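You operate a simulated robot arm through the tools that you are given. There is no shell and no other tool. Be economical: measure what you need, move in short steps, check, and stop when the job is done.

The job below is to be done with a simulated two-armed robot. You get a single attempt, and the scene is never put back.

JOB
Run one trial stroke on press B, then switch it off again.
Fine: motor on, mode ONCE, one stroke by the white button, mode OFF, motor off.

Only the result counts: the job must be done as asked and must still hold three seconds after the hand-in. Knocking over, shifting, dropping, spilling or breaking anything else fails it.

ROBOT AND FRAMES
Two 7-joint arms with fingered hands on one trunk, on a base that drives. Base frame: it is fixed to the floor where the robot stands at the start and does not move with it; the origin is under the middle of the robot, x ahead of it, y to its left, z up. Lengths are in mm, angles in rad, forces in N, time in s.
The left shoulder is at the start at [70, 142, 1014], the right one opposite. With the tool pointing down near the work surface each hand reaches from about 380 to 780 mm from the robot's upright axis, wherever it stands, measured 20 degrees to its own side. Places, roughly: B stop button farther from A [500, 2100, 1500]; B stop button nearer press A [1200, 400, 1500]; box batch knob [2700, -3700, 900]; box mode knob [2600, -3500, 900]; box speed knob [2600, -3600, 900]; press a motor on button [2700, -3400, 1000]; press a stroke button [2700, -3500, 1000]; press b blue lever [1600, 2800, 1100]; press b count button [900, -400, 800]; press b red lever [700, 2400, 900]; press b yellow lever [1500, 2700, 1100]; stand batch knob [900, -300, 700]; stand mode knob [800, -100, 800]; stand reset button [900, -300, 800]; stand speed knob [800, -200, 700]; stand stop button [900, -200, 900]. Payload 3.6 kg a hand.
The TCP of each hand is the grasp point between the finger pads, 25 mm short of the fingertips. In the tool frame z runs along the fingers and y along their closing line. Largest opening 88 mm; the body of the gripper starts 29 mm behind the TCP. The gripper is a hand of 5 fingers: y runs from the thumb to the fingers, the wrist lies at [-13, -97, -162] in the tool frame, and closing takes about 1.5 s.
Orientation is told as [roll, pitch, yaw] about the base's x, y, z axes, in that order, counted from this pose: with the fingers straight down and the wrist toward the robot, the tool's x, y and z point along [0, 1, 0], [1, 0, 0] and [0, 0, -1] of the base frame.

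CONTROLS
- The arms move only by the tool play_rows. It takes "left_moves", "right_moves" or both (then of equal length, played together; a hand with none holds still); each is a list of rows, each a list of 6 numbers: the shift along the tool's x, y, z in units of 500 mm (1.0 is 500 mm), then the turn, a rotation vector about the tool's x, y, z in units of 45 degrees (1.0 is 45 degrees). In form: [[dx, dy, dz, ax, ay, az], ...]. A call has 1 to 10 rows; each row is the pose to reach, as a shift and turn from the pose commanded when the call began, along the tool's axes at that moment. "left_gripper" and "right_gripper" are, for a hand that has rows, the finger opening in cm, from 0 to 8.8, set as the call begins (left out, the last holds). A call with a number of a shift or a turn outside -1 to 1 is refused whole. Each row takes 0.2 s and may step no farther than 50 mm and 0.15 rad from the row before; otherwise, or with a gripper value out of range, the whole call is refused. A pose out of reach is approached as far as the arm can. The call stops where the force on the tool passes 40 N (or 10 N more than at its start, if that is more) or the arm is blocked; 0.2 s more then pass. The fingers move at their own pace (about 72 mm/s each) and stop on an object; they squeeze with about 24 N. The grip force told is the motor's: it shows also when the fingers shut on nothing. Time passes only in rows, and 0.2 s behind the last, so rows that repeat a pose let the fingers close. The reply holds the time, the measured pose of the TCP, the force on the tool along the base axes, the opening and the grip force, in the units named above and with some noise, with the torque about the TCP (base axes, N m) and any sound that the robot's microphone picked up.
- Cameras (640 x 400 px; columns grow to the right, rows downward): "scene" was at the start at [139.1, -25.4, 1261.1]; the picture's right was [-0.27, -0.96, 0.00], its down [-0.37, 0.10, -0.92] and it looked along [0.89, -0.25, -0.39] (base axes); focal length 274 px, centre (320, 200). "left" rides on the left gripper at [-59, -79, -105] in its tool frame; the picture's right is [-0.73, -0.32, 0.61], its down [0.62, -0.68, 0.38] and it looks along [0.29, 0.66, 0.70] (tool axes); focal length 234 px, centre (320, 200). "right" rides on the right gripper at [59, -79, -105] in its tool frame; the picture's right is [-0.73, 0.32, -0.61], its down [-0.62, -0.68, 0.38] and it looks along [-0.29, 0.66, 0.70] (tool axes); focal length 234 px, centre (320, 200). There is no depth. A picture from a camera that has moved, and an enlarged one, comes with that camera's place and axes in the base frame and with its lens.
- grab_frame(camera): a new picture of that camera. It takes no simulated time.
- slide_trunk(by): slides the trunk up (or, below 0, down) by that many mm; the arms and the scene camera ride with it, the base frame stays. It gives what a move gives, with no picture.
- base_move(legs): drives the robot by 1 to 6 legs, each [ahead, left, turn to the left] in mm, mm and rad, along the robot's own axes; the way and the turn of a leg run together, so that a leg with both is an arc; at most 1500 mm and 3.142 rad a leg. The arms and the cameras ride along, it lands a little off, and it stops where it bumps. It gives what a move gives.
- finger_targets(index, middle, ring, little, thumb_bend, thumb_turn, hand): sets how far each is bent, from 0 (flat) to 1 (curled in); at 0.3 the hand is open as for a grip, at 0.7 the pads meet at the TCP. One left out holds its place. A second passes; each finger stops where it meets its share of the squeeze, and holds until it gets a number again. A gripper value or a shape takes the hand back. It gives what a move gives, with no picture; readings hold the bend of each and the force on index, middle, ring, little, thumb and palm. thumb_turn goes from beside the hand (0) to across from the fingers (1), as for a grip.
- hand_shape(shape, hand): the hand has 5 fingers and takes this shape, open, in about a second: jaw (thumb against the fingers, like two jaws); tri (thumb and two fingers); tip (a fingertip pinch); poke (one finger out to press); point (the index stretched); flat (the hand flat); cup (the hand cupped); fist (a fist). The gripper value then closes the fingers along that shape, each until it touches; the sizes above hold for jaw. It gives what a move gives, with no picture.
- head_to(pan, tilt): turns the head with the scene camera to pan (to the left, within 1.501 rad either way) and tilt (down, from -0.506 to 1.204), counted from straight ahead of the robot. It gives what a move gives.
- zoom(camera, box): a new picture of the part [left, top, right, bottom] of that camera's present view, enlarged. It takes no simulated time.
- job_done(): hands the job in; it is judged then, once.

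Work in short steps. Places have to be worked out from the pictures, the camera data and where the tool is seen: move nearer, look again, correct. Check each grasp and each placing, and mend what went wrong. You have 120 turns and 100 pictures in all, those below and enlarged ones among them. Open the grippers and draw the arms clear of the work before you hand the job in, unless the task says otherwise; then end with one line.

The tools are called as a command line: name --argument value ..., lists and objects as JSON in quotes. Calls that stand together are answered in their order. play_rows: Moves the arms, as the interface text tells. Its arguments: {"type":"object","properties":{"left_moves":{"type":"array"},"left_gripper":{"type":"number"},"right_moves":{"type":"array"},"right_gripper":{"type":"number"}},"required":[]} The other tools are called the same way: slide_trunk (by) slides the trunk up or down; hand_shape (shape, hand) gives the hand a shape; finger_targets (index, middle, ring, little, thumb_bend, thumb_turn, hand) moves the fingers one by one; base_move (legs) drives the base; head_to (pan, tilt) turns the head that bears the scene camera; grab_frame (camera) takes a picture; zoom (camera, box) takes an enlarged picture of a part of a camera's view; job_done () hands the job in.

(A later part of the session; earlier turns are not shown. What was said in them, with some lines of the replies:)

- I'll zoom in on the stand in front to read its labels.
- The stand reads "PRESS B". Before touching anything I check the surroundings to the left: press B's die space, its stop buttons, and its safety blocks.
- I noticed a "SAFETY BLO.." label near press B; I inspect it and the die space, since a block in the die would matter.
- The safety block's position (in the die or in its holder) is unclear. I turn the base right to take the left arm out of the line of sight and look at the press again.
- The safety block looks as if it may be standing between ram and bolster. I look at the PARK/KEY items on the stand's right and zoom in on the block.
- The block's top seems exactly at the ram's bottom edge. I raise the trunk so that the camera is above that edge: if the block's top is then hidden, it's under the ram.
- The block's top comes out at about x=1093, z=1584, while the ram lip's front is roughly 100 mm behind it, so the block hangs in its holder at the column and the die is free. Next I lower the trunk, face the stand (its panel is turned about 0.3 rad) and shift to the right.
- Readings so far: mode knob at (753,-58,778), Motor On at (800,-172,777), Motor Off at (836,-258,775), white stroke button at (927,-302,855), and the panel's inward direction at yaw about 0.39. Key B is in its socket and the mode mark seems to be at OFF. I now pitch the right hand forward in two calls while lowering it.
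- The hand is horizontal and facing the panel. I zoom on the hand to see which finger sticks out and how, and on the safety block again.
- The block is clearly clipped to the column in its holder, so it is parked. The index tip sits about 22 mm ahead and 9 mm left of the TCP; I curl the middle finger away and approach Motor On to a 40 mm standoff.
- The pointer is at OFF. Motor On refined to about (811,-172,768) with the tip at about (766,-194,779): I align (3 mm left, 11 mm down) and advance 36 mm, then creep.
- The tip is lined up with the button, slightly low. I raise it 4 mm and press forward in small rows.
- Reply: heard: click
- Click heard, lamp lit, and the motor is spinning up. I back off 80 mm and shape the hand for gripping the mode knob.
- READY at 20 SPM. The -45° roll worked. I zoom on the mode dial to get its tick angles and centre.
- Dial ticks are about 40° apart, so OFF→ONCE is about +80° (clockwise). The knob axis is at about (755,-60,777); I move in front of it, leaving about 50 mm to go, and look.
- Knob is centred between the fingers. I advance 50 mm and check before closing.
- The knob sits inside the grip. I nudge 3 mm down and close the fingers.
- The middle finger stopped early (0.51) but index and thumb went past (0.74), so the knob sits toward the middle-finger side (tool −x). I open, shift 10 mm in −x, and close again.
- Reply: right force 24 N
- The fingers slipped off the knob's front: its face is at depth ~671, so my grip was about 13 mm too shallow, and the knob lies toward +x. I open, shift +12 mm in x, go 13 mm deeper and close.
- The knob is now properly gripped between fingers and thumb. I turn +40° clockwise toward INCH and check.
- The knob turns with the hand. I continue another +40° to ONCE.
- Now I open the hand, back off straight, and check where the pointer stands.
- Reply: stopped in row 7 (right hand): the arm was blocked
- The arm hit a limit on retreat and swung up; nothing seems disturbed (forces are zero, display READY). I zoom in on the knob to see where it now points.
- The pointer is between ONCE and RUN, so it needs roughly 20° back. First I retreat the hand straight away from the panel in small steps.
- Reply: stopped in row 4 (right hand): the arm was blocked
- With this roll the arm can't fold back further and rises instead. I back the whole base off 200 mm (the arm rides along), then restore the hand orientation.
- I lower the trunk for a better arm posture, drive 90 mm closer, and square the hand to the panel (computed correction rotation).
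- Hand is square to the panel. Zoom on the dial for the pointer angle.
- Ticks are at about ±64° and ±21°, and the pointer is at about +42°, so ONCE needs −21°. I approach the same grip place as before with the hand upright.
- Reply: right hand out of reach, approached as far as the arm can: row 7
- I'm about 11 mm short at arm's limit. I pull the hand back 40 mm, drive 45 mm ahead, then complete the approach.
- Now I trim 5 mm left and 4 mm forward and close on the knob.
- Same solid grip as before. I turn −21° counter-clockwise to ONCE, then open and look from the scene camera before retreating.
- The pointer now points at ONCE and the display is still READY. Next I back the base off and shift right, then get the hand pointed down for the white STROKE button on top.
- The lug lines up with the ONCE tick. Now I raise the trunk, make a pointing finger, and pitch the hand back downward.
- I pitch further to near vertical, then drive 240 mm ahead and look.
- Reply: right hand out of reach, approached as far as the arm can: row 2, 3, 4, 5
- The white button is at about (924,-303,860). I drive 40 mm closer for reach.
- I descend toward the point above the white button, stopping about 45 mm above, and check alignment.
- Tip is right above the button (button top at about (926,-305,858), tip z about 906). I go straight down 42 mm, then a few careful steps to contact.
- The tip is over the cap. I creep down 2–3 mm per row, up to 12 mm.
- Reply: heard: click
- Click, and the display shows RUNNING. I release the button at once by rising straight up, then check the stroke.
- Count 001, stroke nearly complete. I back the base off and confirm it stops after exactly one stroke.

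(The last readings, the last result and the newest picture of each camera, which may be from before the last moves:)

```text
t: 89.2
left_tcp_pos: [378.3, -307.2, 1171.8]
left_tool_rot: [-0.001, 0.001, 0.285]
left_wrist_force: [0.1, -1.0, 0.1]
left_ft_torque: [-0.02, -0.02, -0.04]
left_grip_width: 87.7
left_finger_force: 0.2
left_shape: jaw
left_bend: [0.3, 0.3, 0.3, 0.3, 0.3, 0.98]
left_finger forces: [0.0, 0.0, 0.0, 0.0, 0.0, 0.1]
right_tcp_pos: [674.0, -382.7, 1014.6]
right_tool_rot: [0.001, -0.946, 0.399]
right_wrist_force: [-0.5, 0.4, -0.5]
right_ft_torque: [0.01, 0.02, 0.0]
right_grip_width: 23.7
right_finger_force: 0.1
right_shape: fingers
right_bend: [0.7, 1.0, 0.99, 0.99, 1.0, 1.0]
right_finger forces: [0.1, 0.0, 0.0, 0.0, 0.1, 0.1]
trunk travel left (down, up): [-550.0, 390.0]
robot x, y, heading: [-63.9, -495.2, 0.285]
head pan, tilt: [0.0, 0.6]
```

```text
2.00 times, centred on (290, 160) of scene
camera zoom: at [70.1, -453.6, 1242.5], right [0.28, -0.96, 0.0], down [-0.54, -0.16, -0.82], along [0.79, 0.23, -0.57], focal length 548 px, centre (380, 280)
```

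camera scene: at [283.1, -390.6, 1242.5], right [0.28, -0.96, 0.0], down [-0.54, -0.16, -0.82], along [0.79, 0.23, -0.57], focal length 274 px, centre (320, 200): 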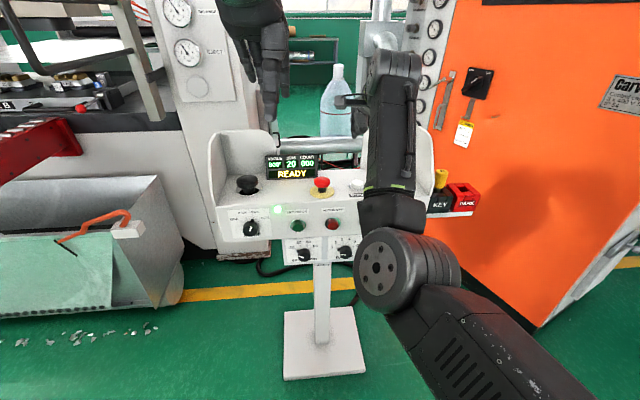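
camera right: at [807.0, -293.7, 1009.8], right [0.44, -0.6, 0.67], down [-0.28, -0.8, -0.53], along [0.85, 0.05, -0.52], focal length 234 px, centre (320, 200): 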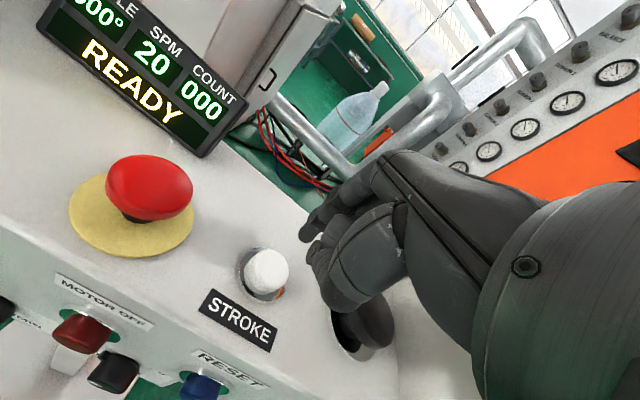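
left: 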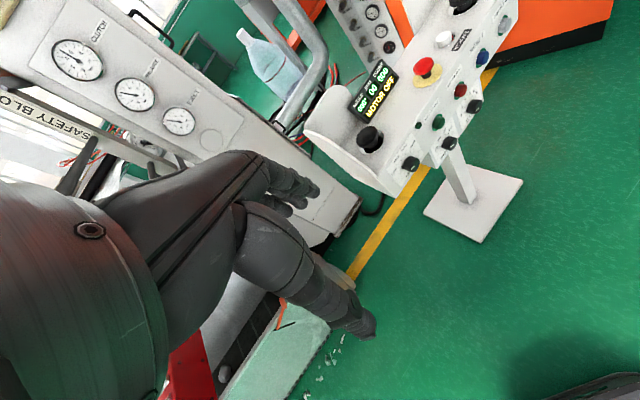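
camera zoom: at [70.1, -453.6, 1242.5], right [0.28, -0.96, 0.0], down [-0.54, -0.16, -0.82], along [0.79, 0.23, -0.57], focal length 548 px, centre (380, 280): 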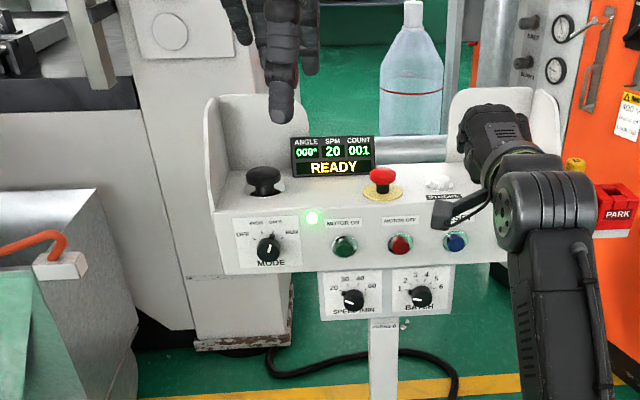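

One stroke done: READY, angle 000°, count 001. Now I prepare for turning the knob back: hand square to the panel again, gripping shape, trunk down, and base to the left.

play_rows --right_moves '[[0, 0, 0, -0.16, 0, 0], [0, 0, 0, -0.32, 0, 0], [0, 0, 0, -0.48, 0, 0], [0, 0, 0, -0.64, 0, 0], [0, 0, 0, -0.795, 0, 0]]'

hand_shape --hand "right" --shape "tri"

slide_trunk --by -180

base_move --legs '[[0, 262, 0], [80, 0, 0]]'

```text
t: 90.4
left_tcp_pos: [379.1, -309.2, 1172.0]
left_tool_rot: [-0.001, -0.001, 0.286]
left_wrist_force: [0.5, -0.6, 0.9]
left_ft_torque: [-0.01, -0.02, 0.03]
left_grip_width: 87.8
left_finger_force: 0.1
left_shape: jaw
left_bend: [0.3, 0.3, 0.3, 0.3, 0.3, 0.98]
left_finger forces: [0.1, 0.0, 0.0, 0.0, 0.0, 0.0]
right_tcp_pos: [674.1, -381.6, 1014.3]
right_tool_rot: [-0.16, -1.57, 0.563]
right_wrist_force: [-0.1, -1.5, -0.1]
right_ft_torque: [0.02, 0.02, 0.0]
right_grip_width: 24.0
right_finger_force: 0.0
right_shape: fingers
right_bend: [0.7, 1.0, 0.99, 0.99, 1.0, 1.0]
right_finger forces: [0.1, 0.0, 0.1, 0.0, 0.1, 0.1]
trunk travel left (down, up): [-550.0, 390.0]
robot x, y, heading: [-61.2, -492.3, 0.285]
head pan, tilt: [0.0, 0.6]
```

```text
t: 91.3
left_tcp_pos: [378.8, -308.2, 1172.0]
left_tool_rot: [0.0, -0.001, 0.286]
left_wrist_force: [-0.3, 0.4, 0.2]
left_ft_torque: [0.0, 0.02, 0.0]
left_grip_width: 87.5
left_finger_force: 0.1
left_shape: jaw
left_bend: [0.3, 0.3, 0.3, 0.3, 0.3, 0.98]
left_finger forces: [0.1, 0.0, 0.0, 0.0, 0.0, 0.0]
right_tcp_pos: [675.0, -382.6, 1014.6]
right_tool_rot: [-0.047, -1.568, 0.449]
right_wrist_force: [0.3, 0.6, 0.4]
right_ft_torque: [0.0, 0.0, 0.01]
right_grip_width: 87.8
right_finger_force: 0.1
right_shape: tri
right_bend: [0.3, 0.3, 0.99, 0.99, 0.3, 0.98]
right_finger forces: [0.1, 0.0, 0.1, 0.1, 0.1, 0.1]
trunk travel left (down, up): [-550.0, 390.0]
robot x, y, heading: [-66.4, -494.8, 0.277]
head pan, tilt: [0.0, 0.6]
```

```text
t: 93.3
left_tcp_pos: [378.0, -307.6, 991.0]
left_tool_rot: [0.0, -0.001, 0.286]
left_wrist_force: [0.7, 0.7, 0.8]
left_ft_torque: [0.01, -0.04, 0.01]
left_grip_width: 87.5
left_finger_force: 0.1
left_shape: jaw
left_bend: [0.3, 0.3, 0.3, 0.3, 0.3, 0.98]
left_finger forces: [0.1, 0.0, 0.0, 0.0, 0.0, 0.0]
right_tcp_pos: [673.4, -381.8, 834.1]
right_tool_rot: [-0.054, -1.569, 0.455]
right_wrist_force: [0.0, -0.1, 0.2]
right_ft_torque: [0.01, -0.02, 0.0]
right_grip_width: 87.7
right_finger_force: 0.1
right_shape: tri
right_bend: [0.3, 0.3, 0.99, 0.99, 0.3, 0.98]
right_finger forces: [0.1, 0.0, 0.0, 0.0, 0.0, 0.1]
trunk travel left (down, up): [-370.0, 570.0]
robot x, y, heading: [-63.9, -492.6, 0.285]
head pan, tilt: [0.0, 0.6]
```

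```text
t: 95.8
left_tcp_pos: [379.7, -25.1, 991.7]
left_tool_rot: [0.001, 0.002, 0.282]
left_wrist_force: [0.5, 0.6, 0.2]
left_ft_torque: [0.03, 0.02, -0.02]
left_grip_width: 87.8
left_finger_force: 0.0
left_shape: jaw
left_bend: [0.3, 0.3, 0.3, 0.3, 0.3, 0.98]
left_finger forces: [0.0, 0.0, 0.0, 0.0, 0.0, 0.0]
right_tcp_pos: [674.7, -100.8, 832.7]
right_tool_rot: [0.011, -1.567, 0.387]
right_wrist_force: [0.1, -0.1, 1.0]
right_ft_torque: [0.03, -0.03, 0.01]
right_grip_width: 87.7
right_finger_force: 0.1
right_shape: tri
right_bend: [0.3, 0.3, 0.99, 0.99, 0.3, 0.98]
right_finger forces: [0.0, 0.0, 0.0, 0.0, 0.0, 0.0]
trunk travel left (down, up): [-370.0, 570.0]
robot x, y, heading: [-60.2, -203.6, 0.28]
head pan, tilt: [0.0, 0.6]
```

I lower the hand to knob height while pulling back 30 mm, then drive 50 mm ahead.

play_rows --right_moves '[[0, -0.04, -0.03, 0, 0, 0], [0, -0.08, -0.06, 0, 0, 0], [0, -0.12, -0.06, 0, 0, 0]]'

base_move --legs '[[50, 0, 0]]'

grab_frame --camera "right"

```text
t: 96.7
left_tcp_pos: [380.4, -26.1, 991.8]
left_tool_rot: [0.001, -0.001, 0.281]
left_wrist_force: [-0.4, -0.4, 0.3]
left_ft_torque: [0.03, -0.02, -0.01]
left_grip_width: 87.8
left_finger_force: 0.1
left_shape: jaw
left_bend: [0.3, 0.3, 0.3, 0.3, 0.3, 0.98]
left_finger forces: [0.1, 0.0, 0.0, 0.0, 0.0, 0.0]
right_tcp_pos: [646.3, -112.8, 773.0]
right_tool_rot: [-0.072, -1.568, 0.467]
right_wrist_force: [-0.7, 0.7, 0.2]
right_ft_torque: [0.02, -0.03, -0.03]
right_grip_width: 88.0
right_finger_force: 0.0
right_shape: tri
right_bend: [0.3, 0.3, 0.99, 0.99, 0.3, 0.98]
right_finger forces: [0.1, 0.0, 0.0, 0.1, 0.1, 0.0]
trunk travel left (down, up): [-370.0, 570.0]
robot x, y, heading: [-60.6, -210.8, 0.283]
head pan, tilt: [0.0, 0.6]
```

```text
t: 97.6
left_tcp_pos: [429.4, -12.6, 990.9]
left_tool_rot: [0.0, 0.001, 0.282]
left_wrist_force: [-0.6, 0.4, -0.3]
left_ft_torque: [-0.01, 0.03, -0.03]
left_grip_width: 87.5
left_finger_force: 0.0
left_shape: jaw
left_bend: [0.3, 0.3, 0.3, 0.3, 0.3, 0.98]
left_finger forces: [0.0, 0.0, 0.1, 0.0, 0.0, 0.0]
right_tcp_pos: [696.3, -98.8, 772.7]
right_tool_rot: [-0.009, -1.568, 0.405]
right_wrist_force: [0.1, 0.0, 0.2]
right_ft_torque: [0.0, 0.03, 0.01]
right_grip_width: 88.0
right_finger_force: 0.0
right_shape: tri
right_bend: [0.3, 0.3, 0.99, 0.99, 0.3, 0.98]
right_finger forces: [0.0, 0.0, 0.1, 0.1, 0.0, 0.1]
trunk travel left (down, up): [-370.0, 570.0]
robot x, y, heading: [-17.4, -195.2, 0.283]
head pan, tilt: [0.0, 0.6]
```

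```text
21 pictures are left
camera right: at [575.5, -86.1, 693.4], right [-0.28, -0.9, 0.33], down [0.59, -0.43, -0.68], along [0.76, 0.0, 0.65], focal length 234 px, centre (320, 200)
```

right: 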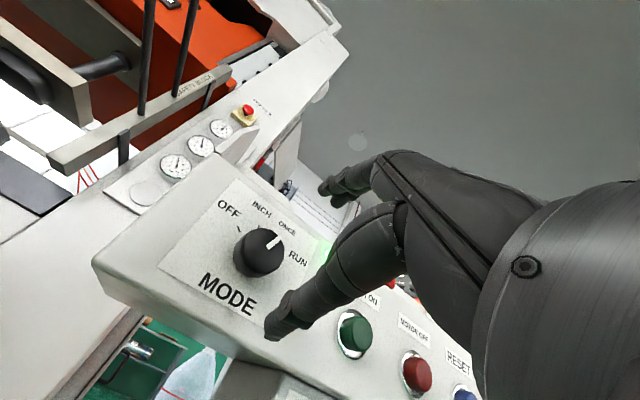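

Knob is in front; I roll +10°, move onto the grip place (13 mm left, 59 mm forward) and close.

play_rows --right_moves '[[0.026, 0, 0, 0, 0, 0.111], [0.026, 0, 0.03, 0, 0, 0.222], [0.026, 0, 0.07, 0, 0, 0.222], [0.026, 0, 0.1, 0, 0, 0.222], [0.026, 0, 0.1186, 0, 0, 0.222]]'

play_rows --right_moves '[[0, 0, 0, 0, 0, 0], [0, 0, 0, 0, 0, 0], [0, 0, 0, 0, 0, 0], [0, 0, 0, 0, 0, 0], [0, 0, 0, 0, 0, 0], [0, 0, 0, 0, 0, 0], [0, 0, 0, 0, 0, 0], [0, 0, 0, 0, 0, 0]]' --right_gripper 0

```text
t: 98.8
left_tcp_pos: [428.8, -13.1, 991.5]
left_tool_rot: [0.0, 0.0, 0.282]
left_wrist_force: [0.3, 0.0, 1.1]
left_ft_torque: [-0.02, -0.02, -0.01]
left_grip_width: 87.5
left_finger_force: 0.1
left_shape: jaw
left_bend: [0.3, 0.3, 0.3, 0.3, 0.3, 0.98]
left_finger forces: [0.1, 0.1, 0.0, 0.1, 0.0, 0.0]
right_tcp_pos: [745.6, -66.0, 774.9]
right_tool_rot: [1.556, -1.397, -1.159]
right_wrist_force: [-0.1, -0.3, -0.1]
right_ft_torque: [-0.01, -0.02, 0.0]
right_grip_width: 88.0
right_finger_force: 0.1
right_shape: tri
right_bend: [0.3, 0.3, 0.99, 0.99, 0.3, 0.98]
right_finger forces: [0.1, 0.0, 0.0, 0.0, 0.1, 0.0]
trunk travel left (down, up): [-370.0, 570.0]
robot x, y, heading: [-13.3, -194.9, 0.285]
head pan, tilt: [0.0, 0.6]
```

```text
t: 100.6
left_tcp_pos: [427.2, -12.2, 991.0]
left_tool_rot: [0.0, -0.001, 0.281]
left_wrist_force: [-0.3, -0.4, 0.2]
left_ft_torque: [0.03, -0.01, -0.02]
left_grip_width: 87.9
left_finger_force: 0.1
left_shape: jaw
left_bend: [0.3, 0.3, 0.3, 0.3, 0.3, 0.98]
left_finger forces: [0.0, 0.0, 0.0, 0.0, 0.0, 0.1]
right_tcp_pos: [744.3, -64.3, 775.4]
right_tool_rot: [1.554, -1.397, -1.158]
right_wrist_force: [0.2, -0.4, 1.0]
right_ft_torque: [0.0, 0.0, -0.01]
right_grip_width: 30.4
right_finger_force: 23.3
right_shape: tri
right_bend: [0.74, 0.53, 1.0, 1.0, 0.73, 1.0]
right_finger forces: [10.8, 10.8, 0.0, 0.0, 21.6, 0.0]
trunk travel left (down, up): [-370.0, 570.0]
robot x, y, heading: [-11.5, -196.8, 0.279]
head pan, tilt: [0.0, 0.6]
```

Gripped as before. I turn −45° counter-clockwise, then a further −12°.

play_rows --right_moves '[[0, 0, 0, 0, 0, -0.167], [0, 0, 0, 0, 0, -0.333], [0, 0, 0, 0, 0, -0.5], [0, 0, 0, 0, 0, -0.667], [0, 0, 0, 0, 0, -0.833], [0, 0, 0, 0, 0, -1]]'

play_rows --right_moves '[[0, 0, 0, 0, 0, -0.133], [0, 0, 0, 0, 0, -0.267], [0, 0, 0, 0, 0, -0.267]]'

play_rows --right_moves '[[0, 0, 0, 0, 0, 0], [0, 0, 0, 0, 0, 0], [0, 0, 0, 0, 0, 0], [0, 0, 0, 0, 0, 0], [0, 0, -0.04, 0, 0, 0], [0, 0, -0.08, 0, 0, 0], [0, 0, -0.1, 0, 0, 0]]' --right_gripper 8.8

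zoom --camera "right" --box '[190, 180, 370, 340]'

```text
t: 102.0
left_tcp_pos: [428.4, -12.9, 992.3]
left_tool_rot: [0.001, 0.001, 0.28]
left_wrist_force: [0.2, 0.4, -0.3]
left_ft_torque: [0.0, 0.0, -0.02]
left_grip_width: 87.8
left_finger_force: 0.1
left_shape: jaw
left_bend: [0.3, 0.3, 0.3, 0.3, 0.3, 0.98]
left_finger forces: [0.0, 0.0, 0.0, 0.0, 0.1, 0.0]
right_tcp_pos: [745.4, -64.4, 774.4]
right_tool_rot: [-1.566, -0.956, 1.963]
right_wrist_force: [1.7, 0.7, 2.4]
right_ft_torque: [0.04, 0.0, -0.01]
right_grip_width: 29.9
right_finger_force: 24.4
right_shape: tri
right_bend: [0.74, 0.53, 1.0, 1.0, 0.73, 1.0]
right_finger forces: [12.1, 12.0, 0.1, 0.1, 21.7, 0.0]
trunk travel left (down, up): [-370.0, 570.0]
robot x, y, heading: [-15.4, -193.9, 0.285]
head pan, tilt: [0.0, 0.6]
```

```text
t: 102.8
left_tcp_pos: [427.4, -12.3, 991.0]
left_tool_rot: [0.001, 0.0, 0.281]
left_wrist_force: [0.6, 0.1, -0.1]
left_ft_torque: [0.02, 0.01, 0.03]
left_grip_width: 87.7
left_finger_force: 0.0
left_shape: jaw
left_bend: [0.3, 0.3, 0.3, 0.3, 0.3, 0.98]
left_finger forces: [0.1, 0.1, 0.0, 0.0, 0.0, 0.1]
right_tcp_pos: [745.6, -65.5, 774.7]
right_tool_rot: [-1.566, -0.746, 1.964]
right_wrist_force: [1.5, 1.3, 2.0]
right_ft_torque: [0.02, -0.01, -0.01]
right_grip_width: 30.0
right_finger_force: 24.0
right_shape: tri
right_bend: [0.74, 0.53, 1.0, 1.0, 0.73, 1.0]
right_finger forces: [11.7, 12.2, 0.0, 0.1, 21.8, 0.1]
trunk travel left (down, up): [-370.0, 570.0]
robot x, y, heading: [-7.9, -189.7, 0.283]
head pan, tilt: [0.0, 0.6]
```

```text
t: 104.4
left_tcp_pos: [428.6, -13.1, 992.0]
left_tool_rot: [0.0, 0.0, 0.28]
left_wrist_force: [-0.2, 0.5, -0.3]
left_ft_torque: [0.0, 0.02, 0.03]
left_grip_width: 87.6
left_finger_force: 0.0
left_shape: jaw
left_bend: [0.3, 0.3, 0.3, 0.3, 0.3, 0.98]
left_finger forces: [0.0, 0.1, 0.0, 0.1, 0.1, 0.1]
right_tcp_pos: [698.1, -83.1, 772.8]
right_tool_rot: [-1.564, -0.751, 1.962]
right_wrist_force: [0.4, 0.1, 0.3]
right_ft_torque: [-0.02, 0.03, -0.01]
right_grip_width: 87.6
right_finger_force: 0.1
right_shape: tri
right_bend: [0.3, 0.3, 0.99, 0.99, 0.3, 0.98]
right_finger forces: [0.1, 0.1, 0.0, 0.1, 0.0, 0.0]
trunk travel left (down, up): [-370.0, 570.0]
robot x, y, heading: [-14.2, -190.1, 0.284]
head pan, tilt: [0.0, 0.6]
```

```text
2.50 times, centred on (280, 260) of right
camera zoom: at [607.2, -141.6, 676.1], right [-0.46, -0.47, 0.75], down [0.71, -0.7, -0.01], along [0.53, 0.53, 0.66], focal length 585 px, centre (420, 50)
```

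zoom: 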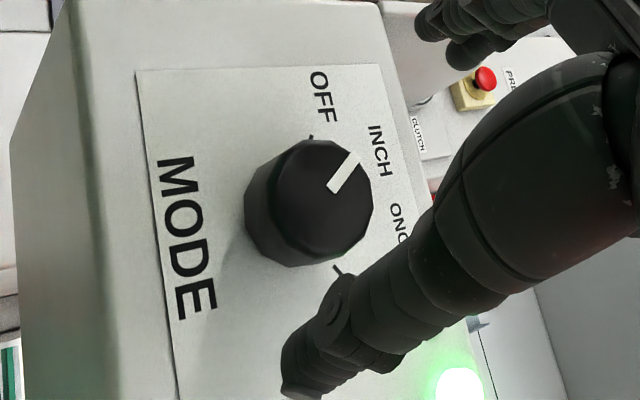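

Pointer is now between INCH and OFF, with about 28° left. I unwind the roll by 45° in free air, advance again and regrip.

play_rows --right_moves '[[0, 0, 0, 0, 0, 0.167], [0, 0, 0, 0, 0, 0.333], [0, 0, 0, 0, 0, 0.5], [0, 0, 0, 0, 0, 0.667], [0, 0, 0, 0, 0, 0.833], [0, 0, 0, 0, 0, 1], [0, 0, 0.04, 0, 0, 1], [0, 0, 0.08, 0, 0, 1], [0, 0, 0.1, 0, 0, 1]]'

play_rows --right_moves '[[0, 0, 0, 0, 0, 0], [0, 0, 0, 0, 0, 0], [0, 0, 0, 0, 0, 0], [0, 0, 0, 0, 0, 0], [0, 0, 0, 0, 0, 0], [0, 0, 0, 0, 0, 0], [0, 0, 0, 0, 0, 0], [0, 0, 0, 0, 0, 0]]' --right_gripper 0

```text
t: 106.4
left_tcp_pos: [428.4, -13.0, 991.4]
left_tool_rot: [0.0, 0.0, 0.28]
left_wrist_force: [-1.1, 0.0, -0.8]
left_ft_torque: [0.0, -0.01, 0.01]
left_grip_width: 87.9
left_finger_force: 0.1
left_shape: jaw
left_bend: [0.3, 0.3, 0.3, 0.3, 0.3, 0.98]
left_finger forces: [0.1, 0.0, 0.1, 0.0, 0.1, 0.0]
right_tcp_pos: [744.9, -64.0, 773.7]
right_tool_rot: [-1.48, -1.537, 1.877]
right_wrist_force: [-0.1, -0.9, 0.0]
right_ft_torque: [-0.01, -0.02, 0.01]
right_grip_width: 87.6
right_finger_force: 0.1
right_shape: tri
right_bend: [0.3, 0.3, 0.99, 0.99, 0.3, 0.98]
right_finger forces: [0.0, 0.0, 0.0, 0.0, 0.0, 0.0]
trunk travel left (down, up): [-370.0, 570.0]
robot x, y, heading: [-14.8, -194.5, 0.284]
head pan, tilt: [0.0, 0.6]
```

```text
t: 108.2
left_tcp_pos: [428.7, -12.5, 991.3]
left_tool_rot: [-0.001, 0.002, 0.282]
left_wrist_force: [0.7, 0.2, -0.5]
left_ft_torque: [0.0, -0.03, 0.04]
left_grip_width: 87.9
left_finger_force: 0.2
left_shape: jaw
left_bend: [0.3, 0.3, 0.3, 0.3, 0.3, 0.98]
left_finger forces: [0.0, 0.0, 0.0, 0.0, 0.0, 0.1]
right_tcp_pos: [745.1, -63.4, 774.5]
right_tool_rot: [-1.486, -1.536, 1.882]
right_wrist_force: [-0.8, 1.5, -0.3]
right_ft_torque: [-0.03, -0.04, 0.04]
right_grip_width: 30.6
right_finger_force: 24.1
right_shape: tri
right_bend: [0.74, 0.51, 1.0, 1.0, 0.73, 1.0]
right_finger forces: [10.6, 10.8, 0.1, 0.0, 21.4, 0.0]
trunk travel left (down, up): [-370.0, 570.0]
robot x, y, heading: [-12.7, -193.1, 0.285]
head pan, tilt: [0.0, 0.6]
```

Gripped; I turn −28°, release, back off and check.

play_rows --right_moves '[[0, 0, 0, 0, 0, -0.16], [0, 0, 0, 0, 0, -0.32], [0, 0, 0, 0, 0, -0.48], [0, 0, 0, 0, 0, -0.62], [0, 0, 0, 0, 0, -0.62]]'

play_rows --right_moves '[[0, 0, 0, 0, 0, 0], [0, 0, 0, 0, 0, 0], [0, 0, 0, 0, 0, 0], [0, 0, 0, 0, 0, 0], [0, 0, -0.04, 0, 0, 0], [0, 0, -0.08, 0, 0, 0], [0, 0, -0.12, 0, 0, 0]]' --right_gripper 8.8

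zoom --camera "right" --box '[190, 180, 370, 340]'

```text
t: 109.4
left_tcp_pos: [428.1, -11.6, 991.8]
left_tool_rot: [-0.001, 0.001, 0.281]
left_wrist_force: [-0.7, 0.0, 0.4]
left_ft_torque: [0.01, 0.01, 0.04]
left_grip_width: 87.9
left_finger_force: 0.0
left_shape: jaw
left_bend: [0.3, 0.3, 0.3, 0.3, 0.3, 0.98]
left_finger forces: [0.0, 0.1, 0.0, 0.0, 0.1, 0.1]
right_tcp_pos: [744.6, -63.4, 773.3]
right_tool_rot: [-1.565, -1.046, 1.962]
right_wrist_force: [2.9, 0.5, 1.5]
right_ft_torque: [0.1, 0.02, 0.0]
right_grip_width: 30.3
right_finger_force: 23.8
right_shape: tri
right_bend: [0.74, 0.52, 1.0, 1.0, 0.73, 1.0]
right_finger forces: [11.7, 10.9, 0.0, 0.1, 21.6, 0.1]
trunk travel left (down, up): [-370.0, 570.0]
robot x, y, heading: [-14.1, -190.5, 0.282]
head pan, tilt: [0.0, 0.6]
```

```text
t: 111.0
left_tcp_pos: [428.4, -13.2, 991.3]
left_tool_rot: [0.002, 0.001, 0.282]
left_wrist_force: [-0.1, 0.3, 0.5]
left_ft_torque: [0.0, 0.0, 0.03]
left_grip_width: 87.7
left_finger_force: 0.0
left_shape: jaw
left_bend: [0.3, 0.3, 0.3, 0.3, 0.3, 0.98]
left_finger forces: [0.0, 0.0, 0.0, 0.1, 0.1, 0.2]
right_tcp_pos: [689.8, -88.7, 774.0]
right_tool_rot: [-1.568, -1.049, 1.965]
right_wrist_force: [-0.4, 0.4, -0.2]
right_ft_torque: [-0.04, -0.01, 0.0]
right_grip_width: 87.6
right_finger_force: 0.0
right_shape: tri
right_bend: [0.3, 0.3, 0.99, 0.99, 0.3, 0.98]
right_finger forces: [0.0, 0.0, 0.0, 0.0, 0.0, 0.1]
trunk travel left (down, up): [-370.0, 570.0]
robot x, y, heading: [-11.6, -194.0, 0.284]
head pan, tilt: [0.0, 0.6]
```

```text
2.50 times, centred on (280, 260) of right
camera zoom: at [586.6, -118.6, 676.5], right [-0.38, -0.67, 0.64], down [0.69, -0.66, -0.28], along [0.61, 0.34, 0.71], focal length 585 px, centre (420, 50)
```

zoom: 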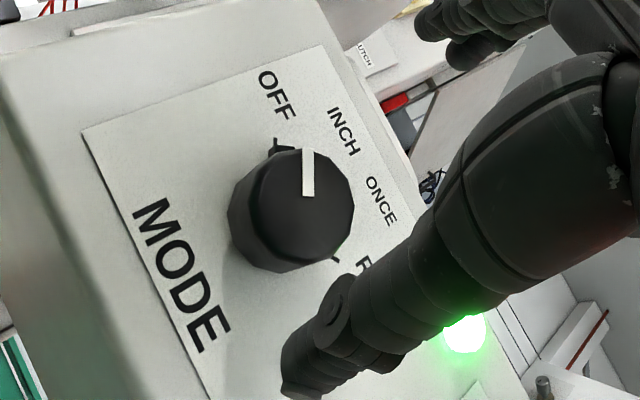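

The lug is at the OFF tick. Now I straighten the roll, form the pointing finger, and move the base right for the red Motor Off button.

play_rows --right_moves '[[0, 0, 0, 0, 0, 0.17], [0, 0, 0, 0, 0, 0.34], [0, 0, 0, 0, 0, 0.51], [0, 0, 0, 0, 0, 0.665]]'

hand_shape --hand "right" --shape "poke"

finger_targets --hand "right" --index 0.7 --middle 1.0

base_move --legs '[[0, -205, 0], [30, 0, 0]]'

zoom --camera "scene" --box '[220, 60, 400, 210]'

grab_frame --camera "right"

```text
t: 112.0
left_tcp_pos: [428.0, -12.3, 991.7]
left_tool_rot: [0.001, 0.0, 0.281]
left_wrist_force: [0.5, 0.3, 0.1]
left_ft_torque: [0.01, -0.01, 0.02]
left_grip_width: 87.6
left_finger_force: 0.2
left_shape: jaw
left_bend: [0.3, 0.3, 0.3, 0.3, 0.3, 0.98]
left_finger forces: [0.0, 0.0, 0.1, 0.1, 0.1, 0.1]
right_tcp_pos: [689.0, -86.8, 774.8]
right_tool_rot: [0.348, -1.566, 0.05]
right_wrist_force: [0.0, 0.6, 1.2]
right_ft_torque: [0.04, 0.0, 0.01]
right_grip_width: 87.6
right_finger_force: 0.1
right_shape: tri
right_bend: [0.3, 0.3, 0.99, 0.99, 0.3, 0.98]
right_finger forces: [0.0, 0.0, 0.0, 0.0, 0.0, 0.0]
trunk travel left (down, up): [-370.0, 570.0]
robot x, y, heading: [-14.5, -194.9, 0.279]
head pan, tilt: [0.0, 0.6]
```

```text
t: 112.9
left_tcp_pos: [428.3, -12.3, 990.6]
left_tool_rot: [0.001, 0.0, 0.281]
left_wrist_force: [0.3, 0.5, 0.4]
left_ft_torque: [-0.03, 0.0, -0.02]
left_grip_width: 87.5
left_finger_force: 0.0
left_shape: jaw
left_bend: [0.3, 0.3, 0.3, 0.3, 0.3, 0.98]
left_finger forces: [0.0, 0.1, 0.0, 0.0, 0.1, 0.0]
right_tcp_pos: [690.3, -87.8, 774.4]
right_tool_rot: [-0.292, -1.567, 0.687]
right_wrist_force: [-0.1, 1.6, 0.0]
right_ft_torque: [0.0, 0.0, -0.02]
right_grip_width: 0.0
right_finger_force: 0.1
right_shape: poke
right_bend: [0.7, 0.7, 0.99, 0.99, 1.0, 1.0]
right_finger forces: [0.0, 0.1, 0.0, 0.1, 0.0, 0.0]
trunk travel left (down, up): [-370.0, 570.0]
robot x, y, heading: [-11.4, -194.8, 0.281]
head pan, tilt: [0.0, 0.6]
```

```text
t: 113.9
left_tcp_pos: [427.7, -13.2, 991.9]
left_tool_rot: [0.0, 0.001, 0.282]
left_wrist_force: [-1.2, -0.8, -1.0]
left_ft_torque: [-0.02, -0.02, -0.02]
left_grip_width: 87.7
left_finger_force: 0.1
left_shape: jaw
left_bend: [0.3, 0.3, 0.3, 0.3, 0.3, 0.98]
left_finger forces: [0.0, 0.1, 0.0, 0.0, 0.0, 0.0]
right_tcp_pos: [689.9, -87.3, 774.7]
right_tool_rot: [-0.059, -1.569, 0.456]
right_wrist_force: [0.9, 0.5, -0.2]
right_ft_torque: [0.03, 0.01, 0.04]
right_grip_width: 23.6
right_finger_force: 0.1
right_shape: fingers
right_bend: [0.7, 1.0, 0.99, 0.99, 1.0, 1.0]
right_finger forces: [0.1, 0.0, 0.1, 0.0, 0.0, 0.0]
trunk travel left (down, up): [-370.0, 570.0]
robot x, y, heading: [-14.2, -192.2, 0.279]
head pan, tilt: [0.0, 0.6]
```

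```text
t: 115.9
left_tcp_pos: [514.1, -199.8, 991.3]
left_tool_rot: [0.0, 0.001, 0.282]
left_wrist_force: [-0.1, -0.2, -0.3]
left_ft_torque: [0.02, 0.04, -0.01]
left_grip_width: 87.5
left_finger_force: 0.0
left_shape: jaw
left_bend: [0.3, 0.3, 0.3, 0.3, 0.3, 0.98]
left_finger forces: [0.0, 0.0, 0.1, 0.1, 0.1, 0.1]
right_tcp_pos: [776.3, -274.1, 773.3]
right_tool_rot: [0.024, -1.568, 0.372]
right_wrist_force: [0.0, 0.6, 0.4]
right_ft_torque: [0.01, -0.02, -0.04]
right_grip_width: 23.9
right_finger_force: 0.1
right_shape: fingers
right_bend: [0.7, 1.0, 0.99, 0.99, 1.0, 1.0]
right_finger forces: [0.0, 0.1, 0.0, 0.0, 0.1, 0.0]
trunk travel left (down, up): [-370.0, 570.0]
robot x, y, heading: [71.7, -378.6, 0.281]
head pan, tilt: [0.0, 0.6]
```

```text
2.67 times, centred on (310, 135) of scene
camera zoom: at [205.2, -343.2, 1062.3], right [0.28, -0.96, 0.0], down [-0.54, -0.16, -0.82], along [0.79, 0.23, -0.57], focal length 731 px, centre (347, 373)
```

zoom: 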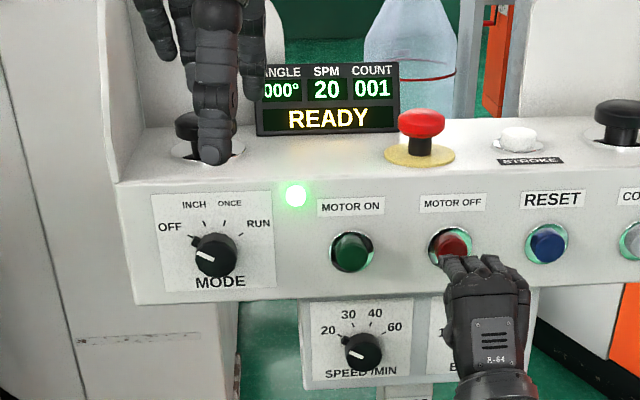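

```text
17 pictures are left
camera right: at [655.2, -261.7, 693.6], right [-0.28, -0.9, 0.33], down [0.59, -0.43, -0.68], along [0.76, 0.0, 0.65], focal length 234 px, centre (320, 200)
```

right: 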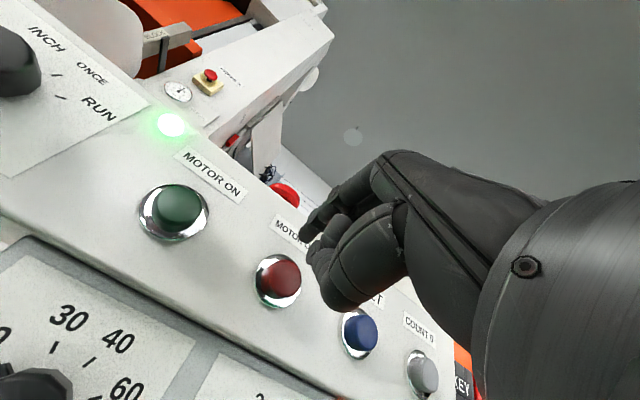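

Motor still on, mode at OFF. Red button is 13 mm right of the fingertip; I align and press forward slowly, as with Motor On.

play_rows --right_moves '[[-0.026, 0.002, 0, 0, 0, 0], [-0.026, 0.002, 0.04, 0, 0, 0], [-0.026, 0.002, 0.068, 0, 0, 0]]'

zoom --camera "right" --box '[160, 130, 420, 330]'

```text
t: 116.7
left_tcp_pos: [513.6, -198.9, 992.0]
left_tool_rot: [0.0, -0.001, 0.283]
left_wrist_force: [-0.2, 0.2, 0.5]
left_ft_torque: [-0.02, -0.02, -0.02]
left_grip_width: 87.8
left_finger_force: 0.0
left_shape: jaw
left_bend: [0.3, 0.3, 0.3, 0.3, 0.3, 0.98]
left_finger forces: [0.0, 0.0, 0.1, 0.1, 0.0, 0.0]
right_tcp_pos: [812.1, -274.0, 774.5]
right_tool_rot: [0.1, -1.566, 0.298]
right_wrist_force: [0.5, 0.1, 0.0]
right_ft_torque: [-0.02, 0.02, 0.0]
right_grip_width: 23.3
right_finger_force: 0.0
right_shape: fingers
right_bend: [0.7, 1.0, 0.99, 0.99, 1.0, 1.0]
right_finger forces: [0.1, 0.0, 0.0, 0.0, 0.0, 0.0]
trunk travel left (down, up): [-370.0, 570.0]
robot x, y, heading: [69.7, -382.8, 0.275]
head pan, tilt: [0.0, 0.6]
```

```text
2.00 times, centred on (290, 230) of right
camera zoom: at [691.7, -260.6, 695.2], right [-0.28, -0.9, 0.32], down [0.59, -0.43, -0.68], along [0.76, 0.0, 0.65], focal length 468 px, centre (380, 140)
```

zoom: 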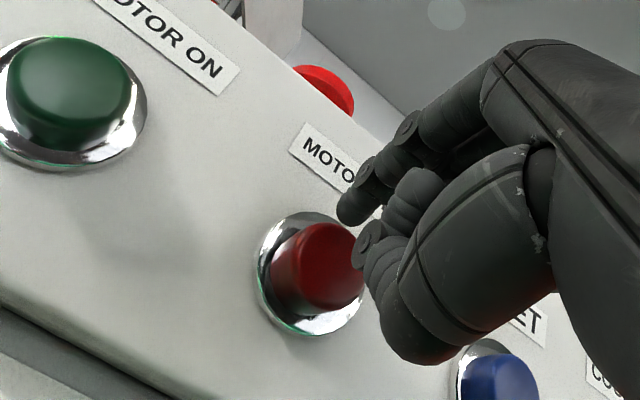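

Alignment matches the earlier Motor On press. I press.

play_rows --right_moves '[[0, -0.003, 0.008, 0, 0, 0], [0, -0.003, 0.014, 0, 0, 0], [0, -0.003, 0.02, 0, 0, 0], [0, -0.003, 0.026, 0, 0, 0], [0, -0.003, 0.032, 0, 0, 0]]'

zoom --camera "scene" --box '[220, 60, 400, 210]'

```text
t: 117.9
left_tcp_pos: [512.4, -201.1, 992.6]
left_tool_rot: [0.0, 0.0, 0.282]
left_wrist_force: [0.4, -0.2, -0.1]
left_ft_torque: [-0.02, 0.01, -0.02]
left_grip_width: 87.8
left_finger_force: 0.0
left_shape: jaw
left_bend: [0.3, 0.3, 0.3, 0.3, 0.3, 0.98]
left_finger forces: [0.1, 0.1, 0.0, 0.1, 0.0, 0.0]
right_tcp_pos: [825.4, -267.9, 773.0]
right_tool_rot: [-0.166, -1.569, 0.561]
right_wrist_force: [-4.0, -2.7, 1.7]
right_ft_torque: [0.03, -0.06, 0.05]
right_grip_width: 23.5
right_finger_force: 2.5
right_shape: fingers
right_bend: [0.7, 1.0, 0.99, 0.99, 1.0, 1.0]
right_finger forces: [4.5, 0.0, 0.1, 0.0, 0.0, 0.0]
trunk travel left (down, up): [-370.0, 570.0]
robot x, y, heading: [72.0, -383.1, 0.28]
head pan, tilt: [0.0, 0.6]
heard: click
```

```text
2.67 times, centred on (310, 135) of scene
camera zoom: at [202.9, -343.8, 1062.7], right [0.28, -0.96, 0.0], down [-0.54, -0.16, -0.83], along [0.79, 0.23, -0.56], focal length 731 px, centre (347, 373)
```

zoom: 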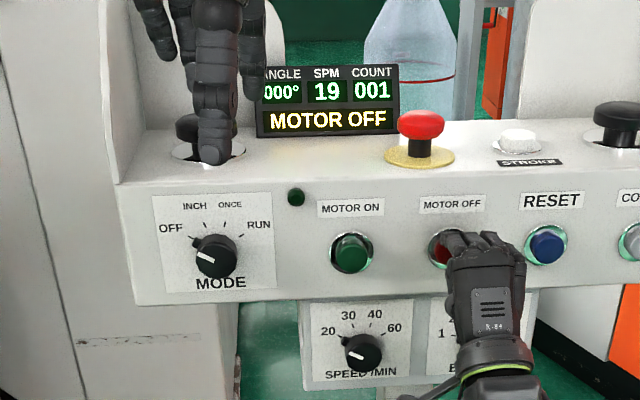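

MOTOR OFF, lamp out, SPM running down. I pull the finger back, back the base off, open the hand, and check everything.

play_rows --right_moves '[[0, 0, -0.04, 0, 0, 0], [0, 0, -0.1, 0, 0, 0]]'

base_move --legs '[[-250, 0, 0]]'

hand_shape --hand "right" --shape "jaw"

grab_frame --camera "scene"

zoom --camera "scene" --box '[260, 70, 380, 170]'

```text
t: 118.5
left_tcp_pos: [513.2, -199.8, 991.9]
left_tool_rot: [0.002, 0.001, 0.281]
left_wrist_force: [0.7, 0.2, -0.1]
left_ft_torque: [-0.01, -0.04, 0.02]
left_grip_width: 87.8
left_finger_force: 0.1
left_shape: jaw
left_bend: [0.3, 0.3, 0.3, 0.3, 0.3, 0.98]
left_finger forces: [0.0, 0.0, 0.1, 0.0, 0.0, 0.0]
right_tcp_pos: [781.1, -287.3, 774.0]
right_tool_rot: [-0.026, -1.567, 0.422]
right_wrist_force: [-0.5, 0.6, 0.1]
right_ft_torque: [0.02, -0.03, -0.02]
right_grip_width: 23.9
right_finger_force: 0.0
right_shape: fingers
right_bend: [0.7, 1.0, 0.99, 0.99, 1.0, 1.0]
right_finger forces: [0.1, 0.0, 0.0, 0.1, 0.1, 0.1]
trunk travel left (down, up): [-370.0, 570.0]
robot x, y, heading: [72.7, -384.8, 0.284]
head pan, tilt: [0.0, 0.6]
```

```text
t: 120.3
left_tcp_pos: [275.6, -265.4, 991.7]
left_tool_rot: [-0.001, -0.002, 0.286]
left_wrist_force: [-0.6, 0.4, 0.5]
left_ft_torque: [0.01, 0.0, -0.02]
left_grip_width: 87.5
left_finger_force: 0.0
left_shape: jaw
left_bend: [0.3, 0.3, 0.3, 0.3, 0.3, 0.98]
left_finger forces: [0.1, 0.0, 0.0, 0.0, 0.1, 0.0]
right_tcp_pos: [544.4, -352.5, 774.3]
right_tool_rot: [-0.144, -1.567, 0.545]
right_wrist_force: [1.1, 0.2, 0.4]
right_ft_torque: [0.01, 0.03, 0.04]
right_grip_width: 24.0
right_finger_force: 0.1
right_shape: fingers
right_bend: [0.7, 1.0, 0.99, 0.99, 1.0, 1.0]
right_finger forces: [0.0, 0.0, 0.0, 0.0, 0.0, 0.1]
trunk travel left (down, up): [-370.0, 570.0]
robot x, y, heading: [-164.0, -448.9, 0.285]
head pan, tilt: [0.0, 0.6]
```

```text
t: 121.2
left_tcp_pos: [275.6, -265.6, 991.3]
left_tool_rot: [0.001, 0.0, 0.285]
left_wrist_force: [-0.5, 0.0, 0.2]
left_ft_torque: [-0.02, 0.0, 0.01]
left_grip_width: 87.7
left_finger_force: 0.1
left_shape: jaw
left_bend: [0.3, 0.3, 0.3, 0.3, 0.3, 0.98]
left_finger forces: [0.0, 0.1, 0.0, 0.1, 0.1, 0.0]
right_tcp_pos: [542.5, -352.0, 773.7]
right_tool_rot: [-0.063, -1.568, 0.464]
right_wrist_force: [-0.1, 0.7, 0.6]
right_ft_torque: [-0.01, 0.01, 0.01]
right_grip_width: 88.0
right_finger_force: 0.0
right_shape: jaw
right_bend: [0.3, 0.3, 0.3, 0.3, 0.3, 0.98]
right_finger forces: [0.0, 0.0, 0.1, 0.1, 0.0, 0.1]
trunk travel left (down, up): [-370.0, 570.0]
robot x, y, heading: [-166.1, -449.9, 0.285]
head pan, tilt: [0.0, 0.6]
```

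```text
14 pictures are left
camera scene: at [-32.2, -411.5, 1062.5], right [0.28, -0.96, 0.0], down [-0.54, -0.16, -0.82], along [0.79, 0.23, -0.57], focal length 274 px, centre (320, 200)
```

scene: 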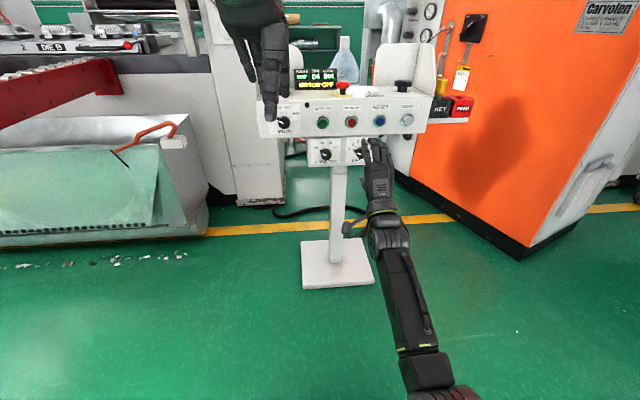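

```text
4.00 times, centred on (320, 120) of scene
camera zoom: at [-32.2, -411.5, 1062.5], right [0.28, -0.96, 0.0], down [-0.54, -0.16, -0.82], along [0.79, 0.23, -0.57], focal length 1096 px, centre (320, 520)
```

zoom: 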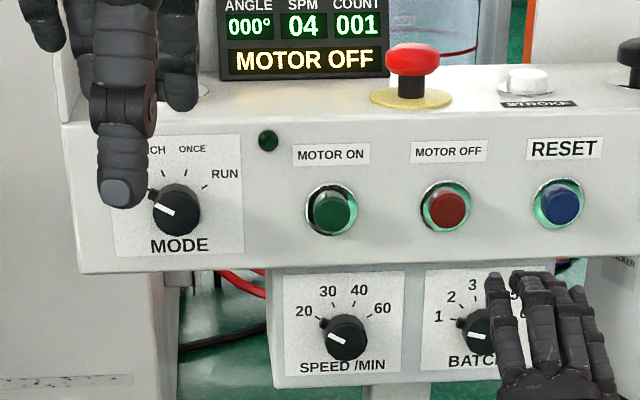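

Motor off and spinning down. The left hand hides the OFF tick, so I sidestep to view the mode pointer clearly.

base_move --legs '[[0, 130, 0]]'

grab_frame --camera "scene"

```text
t: 122.5
left_tcp_pos: [240.1, -138.6, 991.9]
left_tool_rot: [0.001, -0.001, 0.285]
left_wrist_force: [0.5, 0.2, -0.6]
left_ft_torque: [-0.04, 0.0, -0.02]
left_grip_width: 87.7
left_finger_force: 0.2
left_shape: jaw
left_bend: [0.3, 0.3, 0.3, 0.3, 0.3, 0.98]
left_finger forces: [0.1, 0.0, 0.0, 0.0, 0.1, 0.0]
right_tcp_pos: [506.0, -225.0, 773.8]
right_tool_rot: [-0.434, -1.566, 0.837]
right_wrist_force: [0.3, 0.0, -0.3]
right_ft_torque: [0.04, 0.02, 0.01]
right_grip_width: 87.9
right_finger_force: 0.1
right_shape: jaw
right_bend: [0.3, 0.3, 0.3, 0.3, 0.3, 0.98]
right_finger forces: [0.0, 0.0, 0.0, 0.0, 0.0, 0.1]
trunk travel left (down, up): [-370.0, 570.0]
robot x, y, heading: [-200.5, -322.3, 0.289]
head pan, tilt: [0.0, 0.6]
```

```text
12 pictures are left
camera scene: at [-69.4, -285.2, 1062.5], right [0.28, -0.96, 0.0], down [-0.54, -0.16, -0.82], along [0.79, 0.23, -0.57], focal length 274 px, centre (320, 200)
```

scene: 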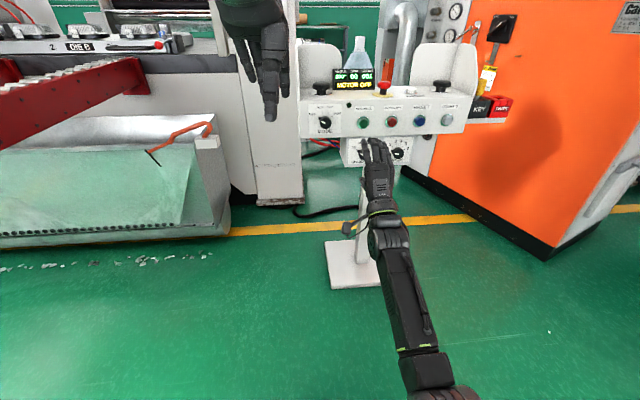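

zoom --camera "scene" --box '[300, 95, 350, 140]'

zoom --camera "scene" --box '[290, 50, 420, 150]'

```text
8.89 times, centred on (325, 118) of scene
camera zoom: at [-69.4, -285.2, 1062.5], right [0.28, -0.96, 0.0], down [-0.54, -0.16, -0.82], along [0.79, 0.23, -0.57], focal length 2436 px, centre (276, 933)
```

zoom: 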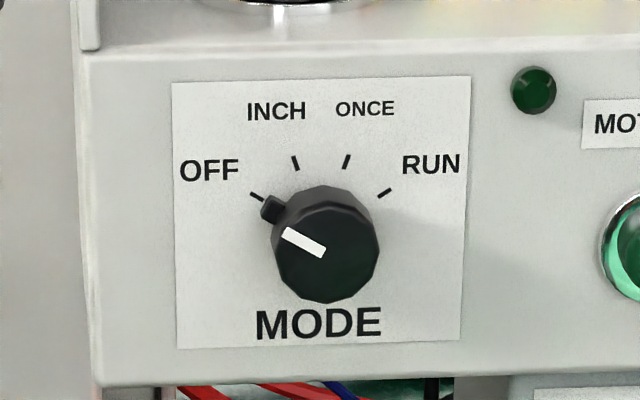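

```text
4.00 times, centred on (355, 100) of scene
camera zoom: at [-69.4, -285.2, 1062.5], right [0.28, -0.96, 0.0], down [-0.54, -0.16, -0.82], along [0.79, 0.23, -0.57], focal length 1096 px, centre (180, 600)
```

zoom: 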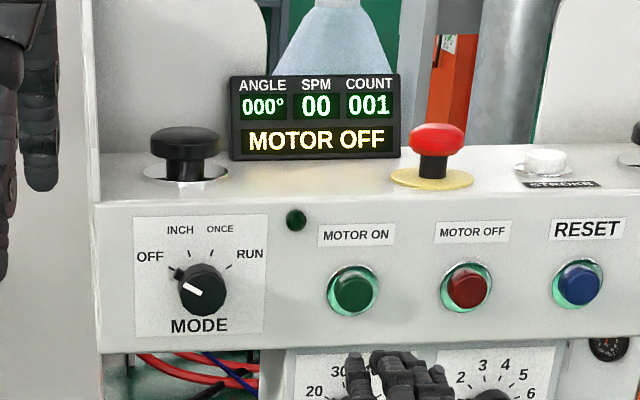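

The pointer lug sits on the OFF tick. The display shows MOTOR OFF, SPM 00, angle 000° and count 001, and both hands are open and clear, so I hand in.

job_done

```text
The job is handed in.
```

I ran one trial stroke on press B and switched it off again. The display reads MOTOR OFF, SPM 00, angle 000° and count 001, the mode pointer is on OFF, and both hands are open and clear of the stand. While I was setting the mode to ONCE, the arm slipped and left the knob between ONCE and RUN. I turned it back to ONCE before pressing the stroke button, and the press made no stroke in between.
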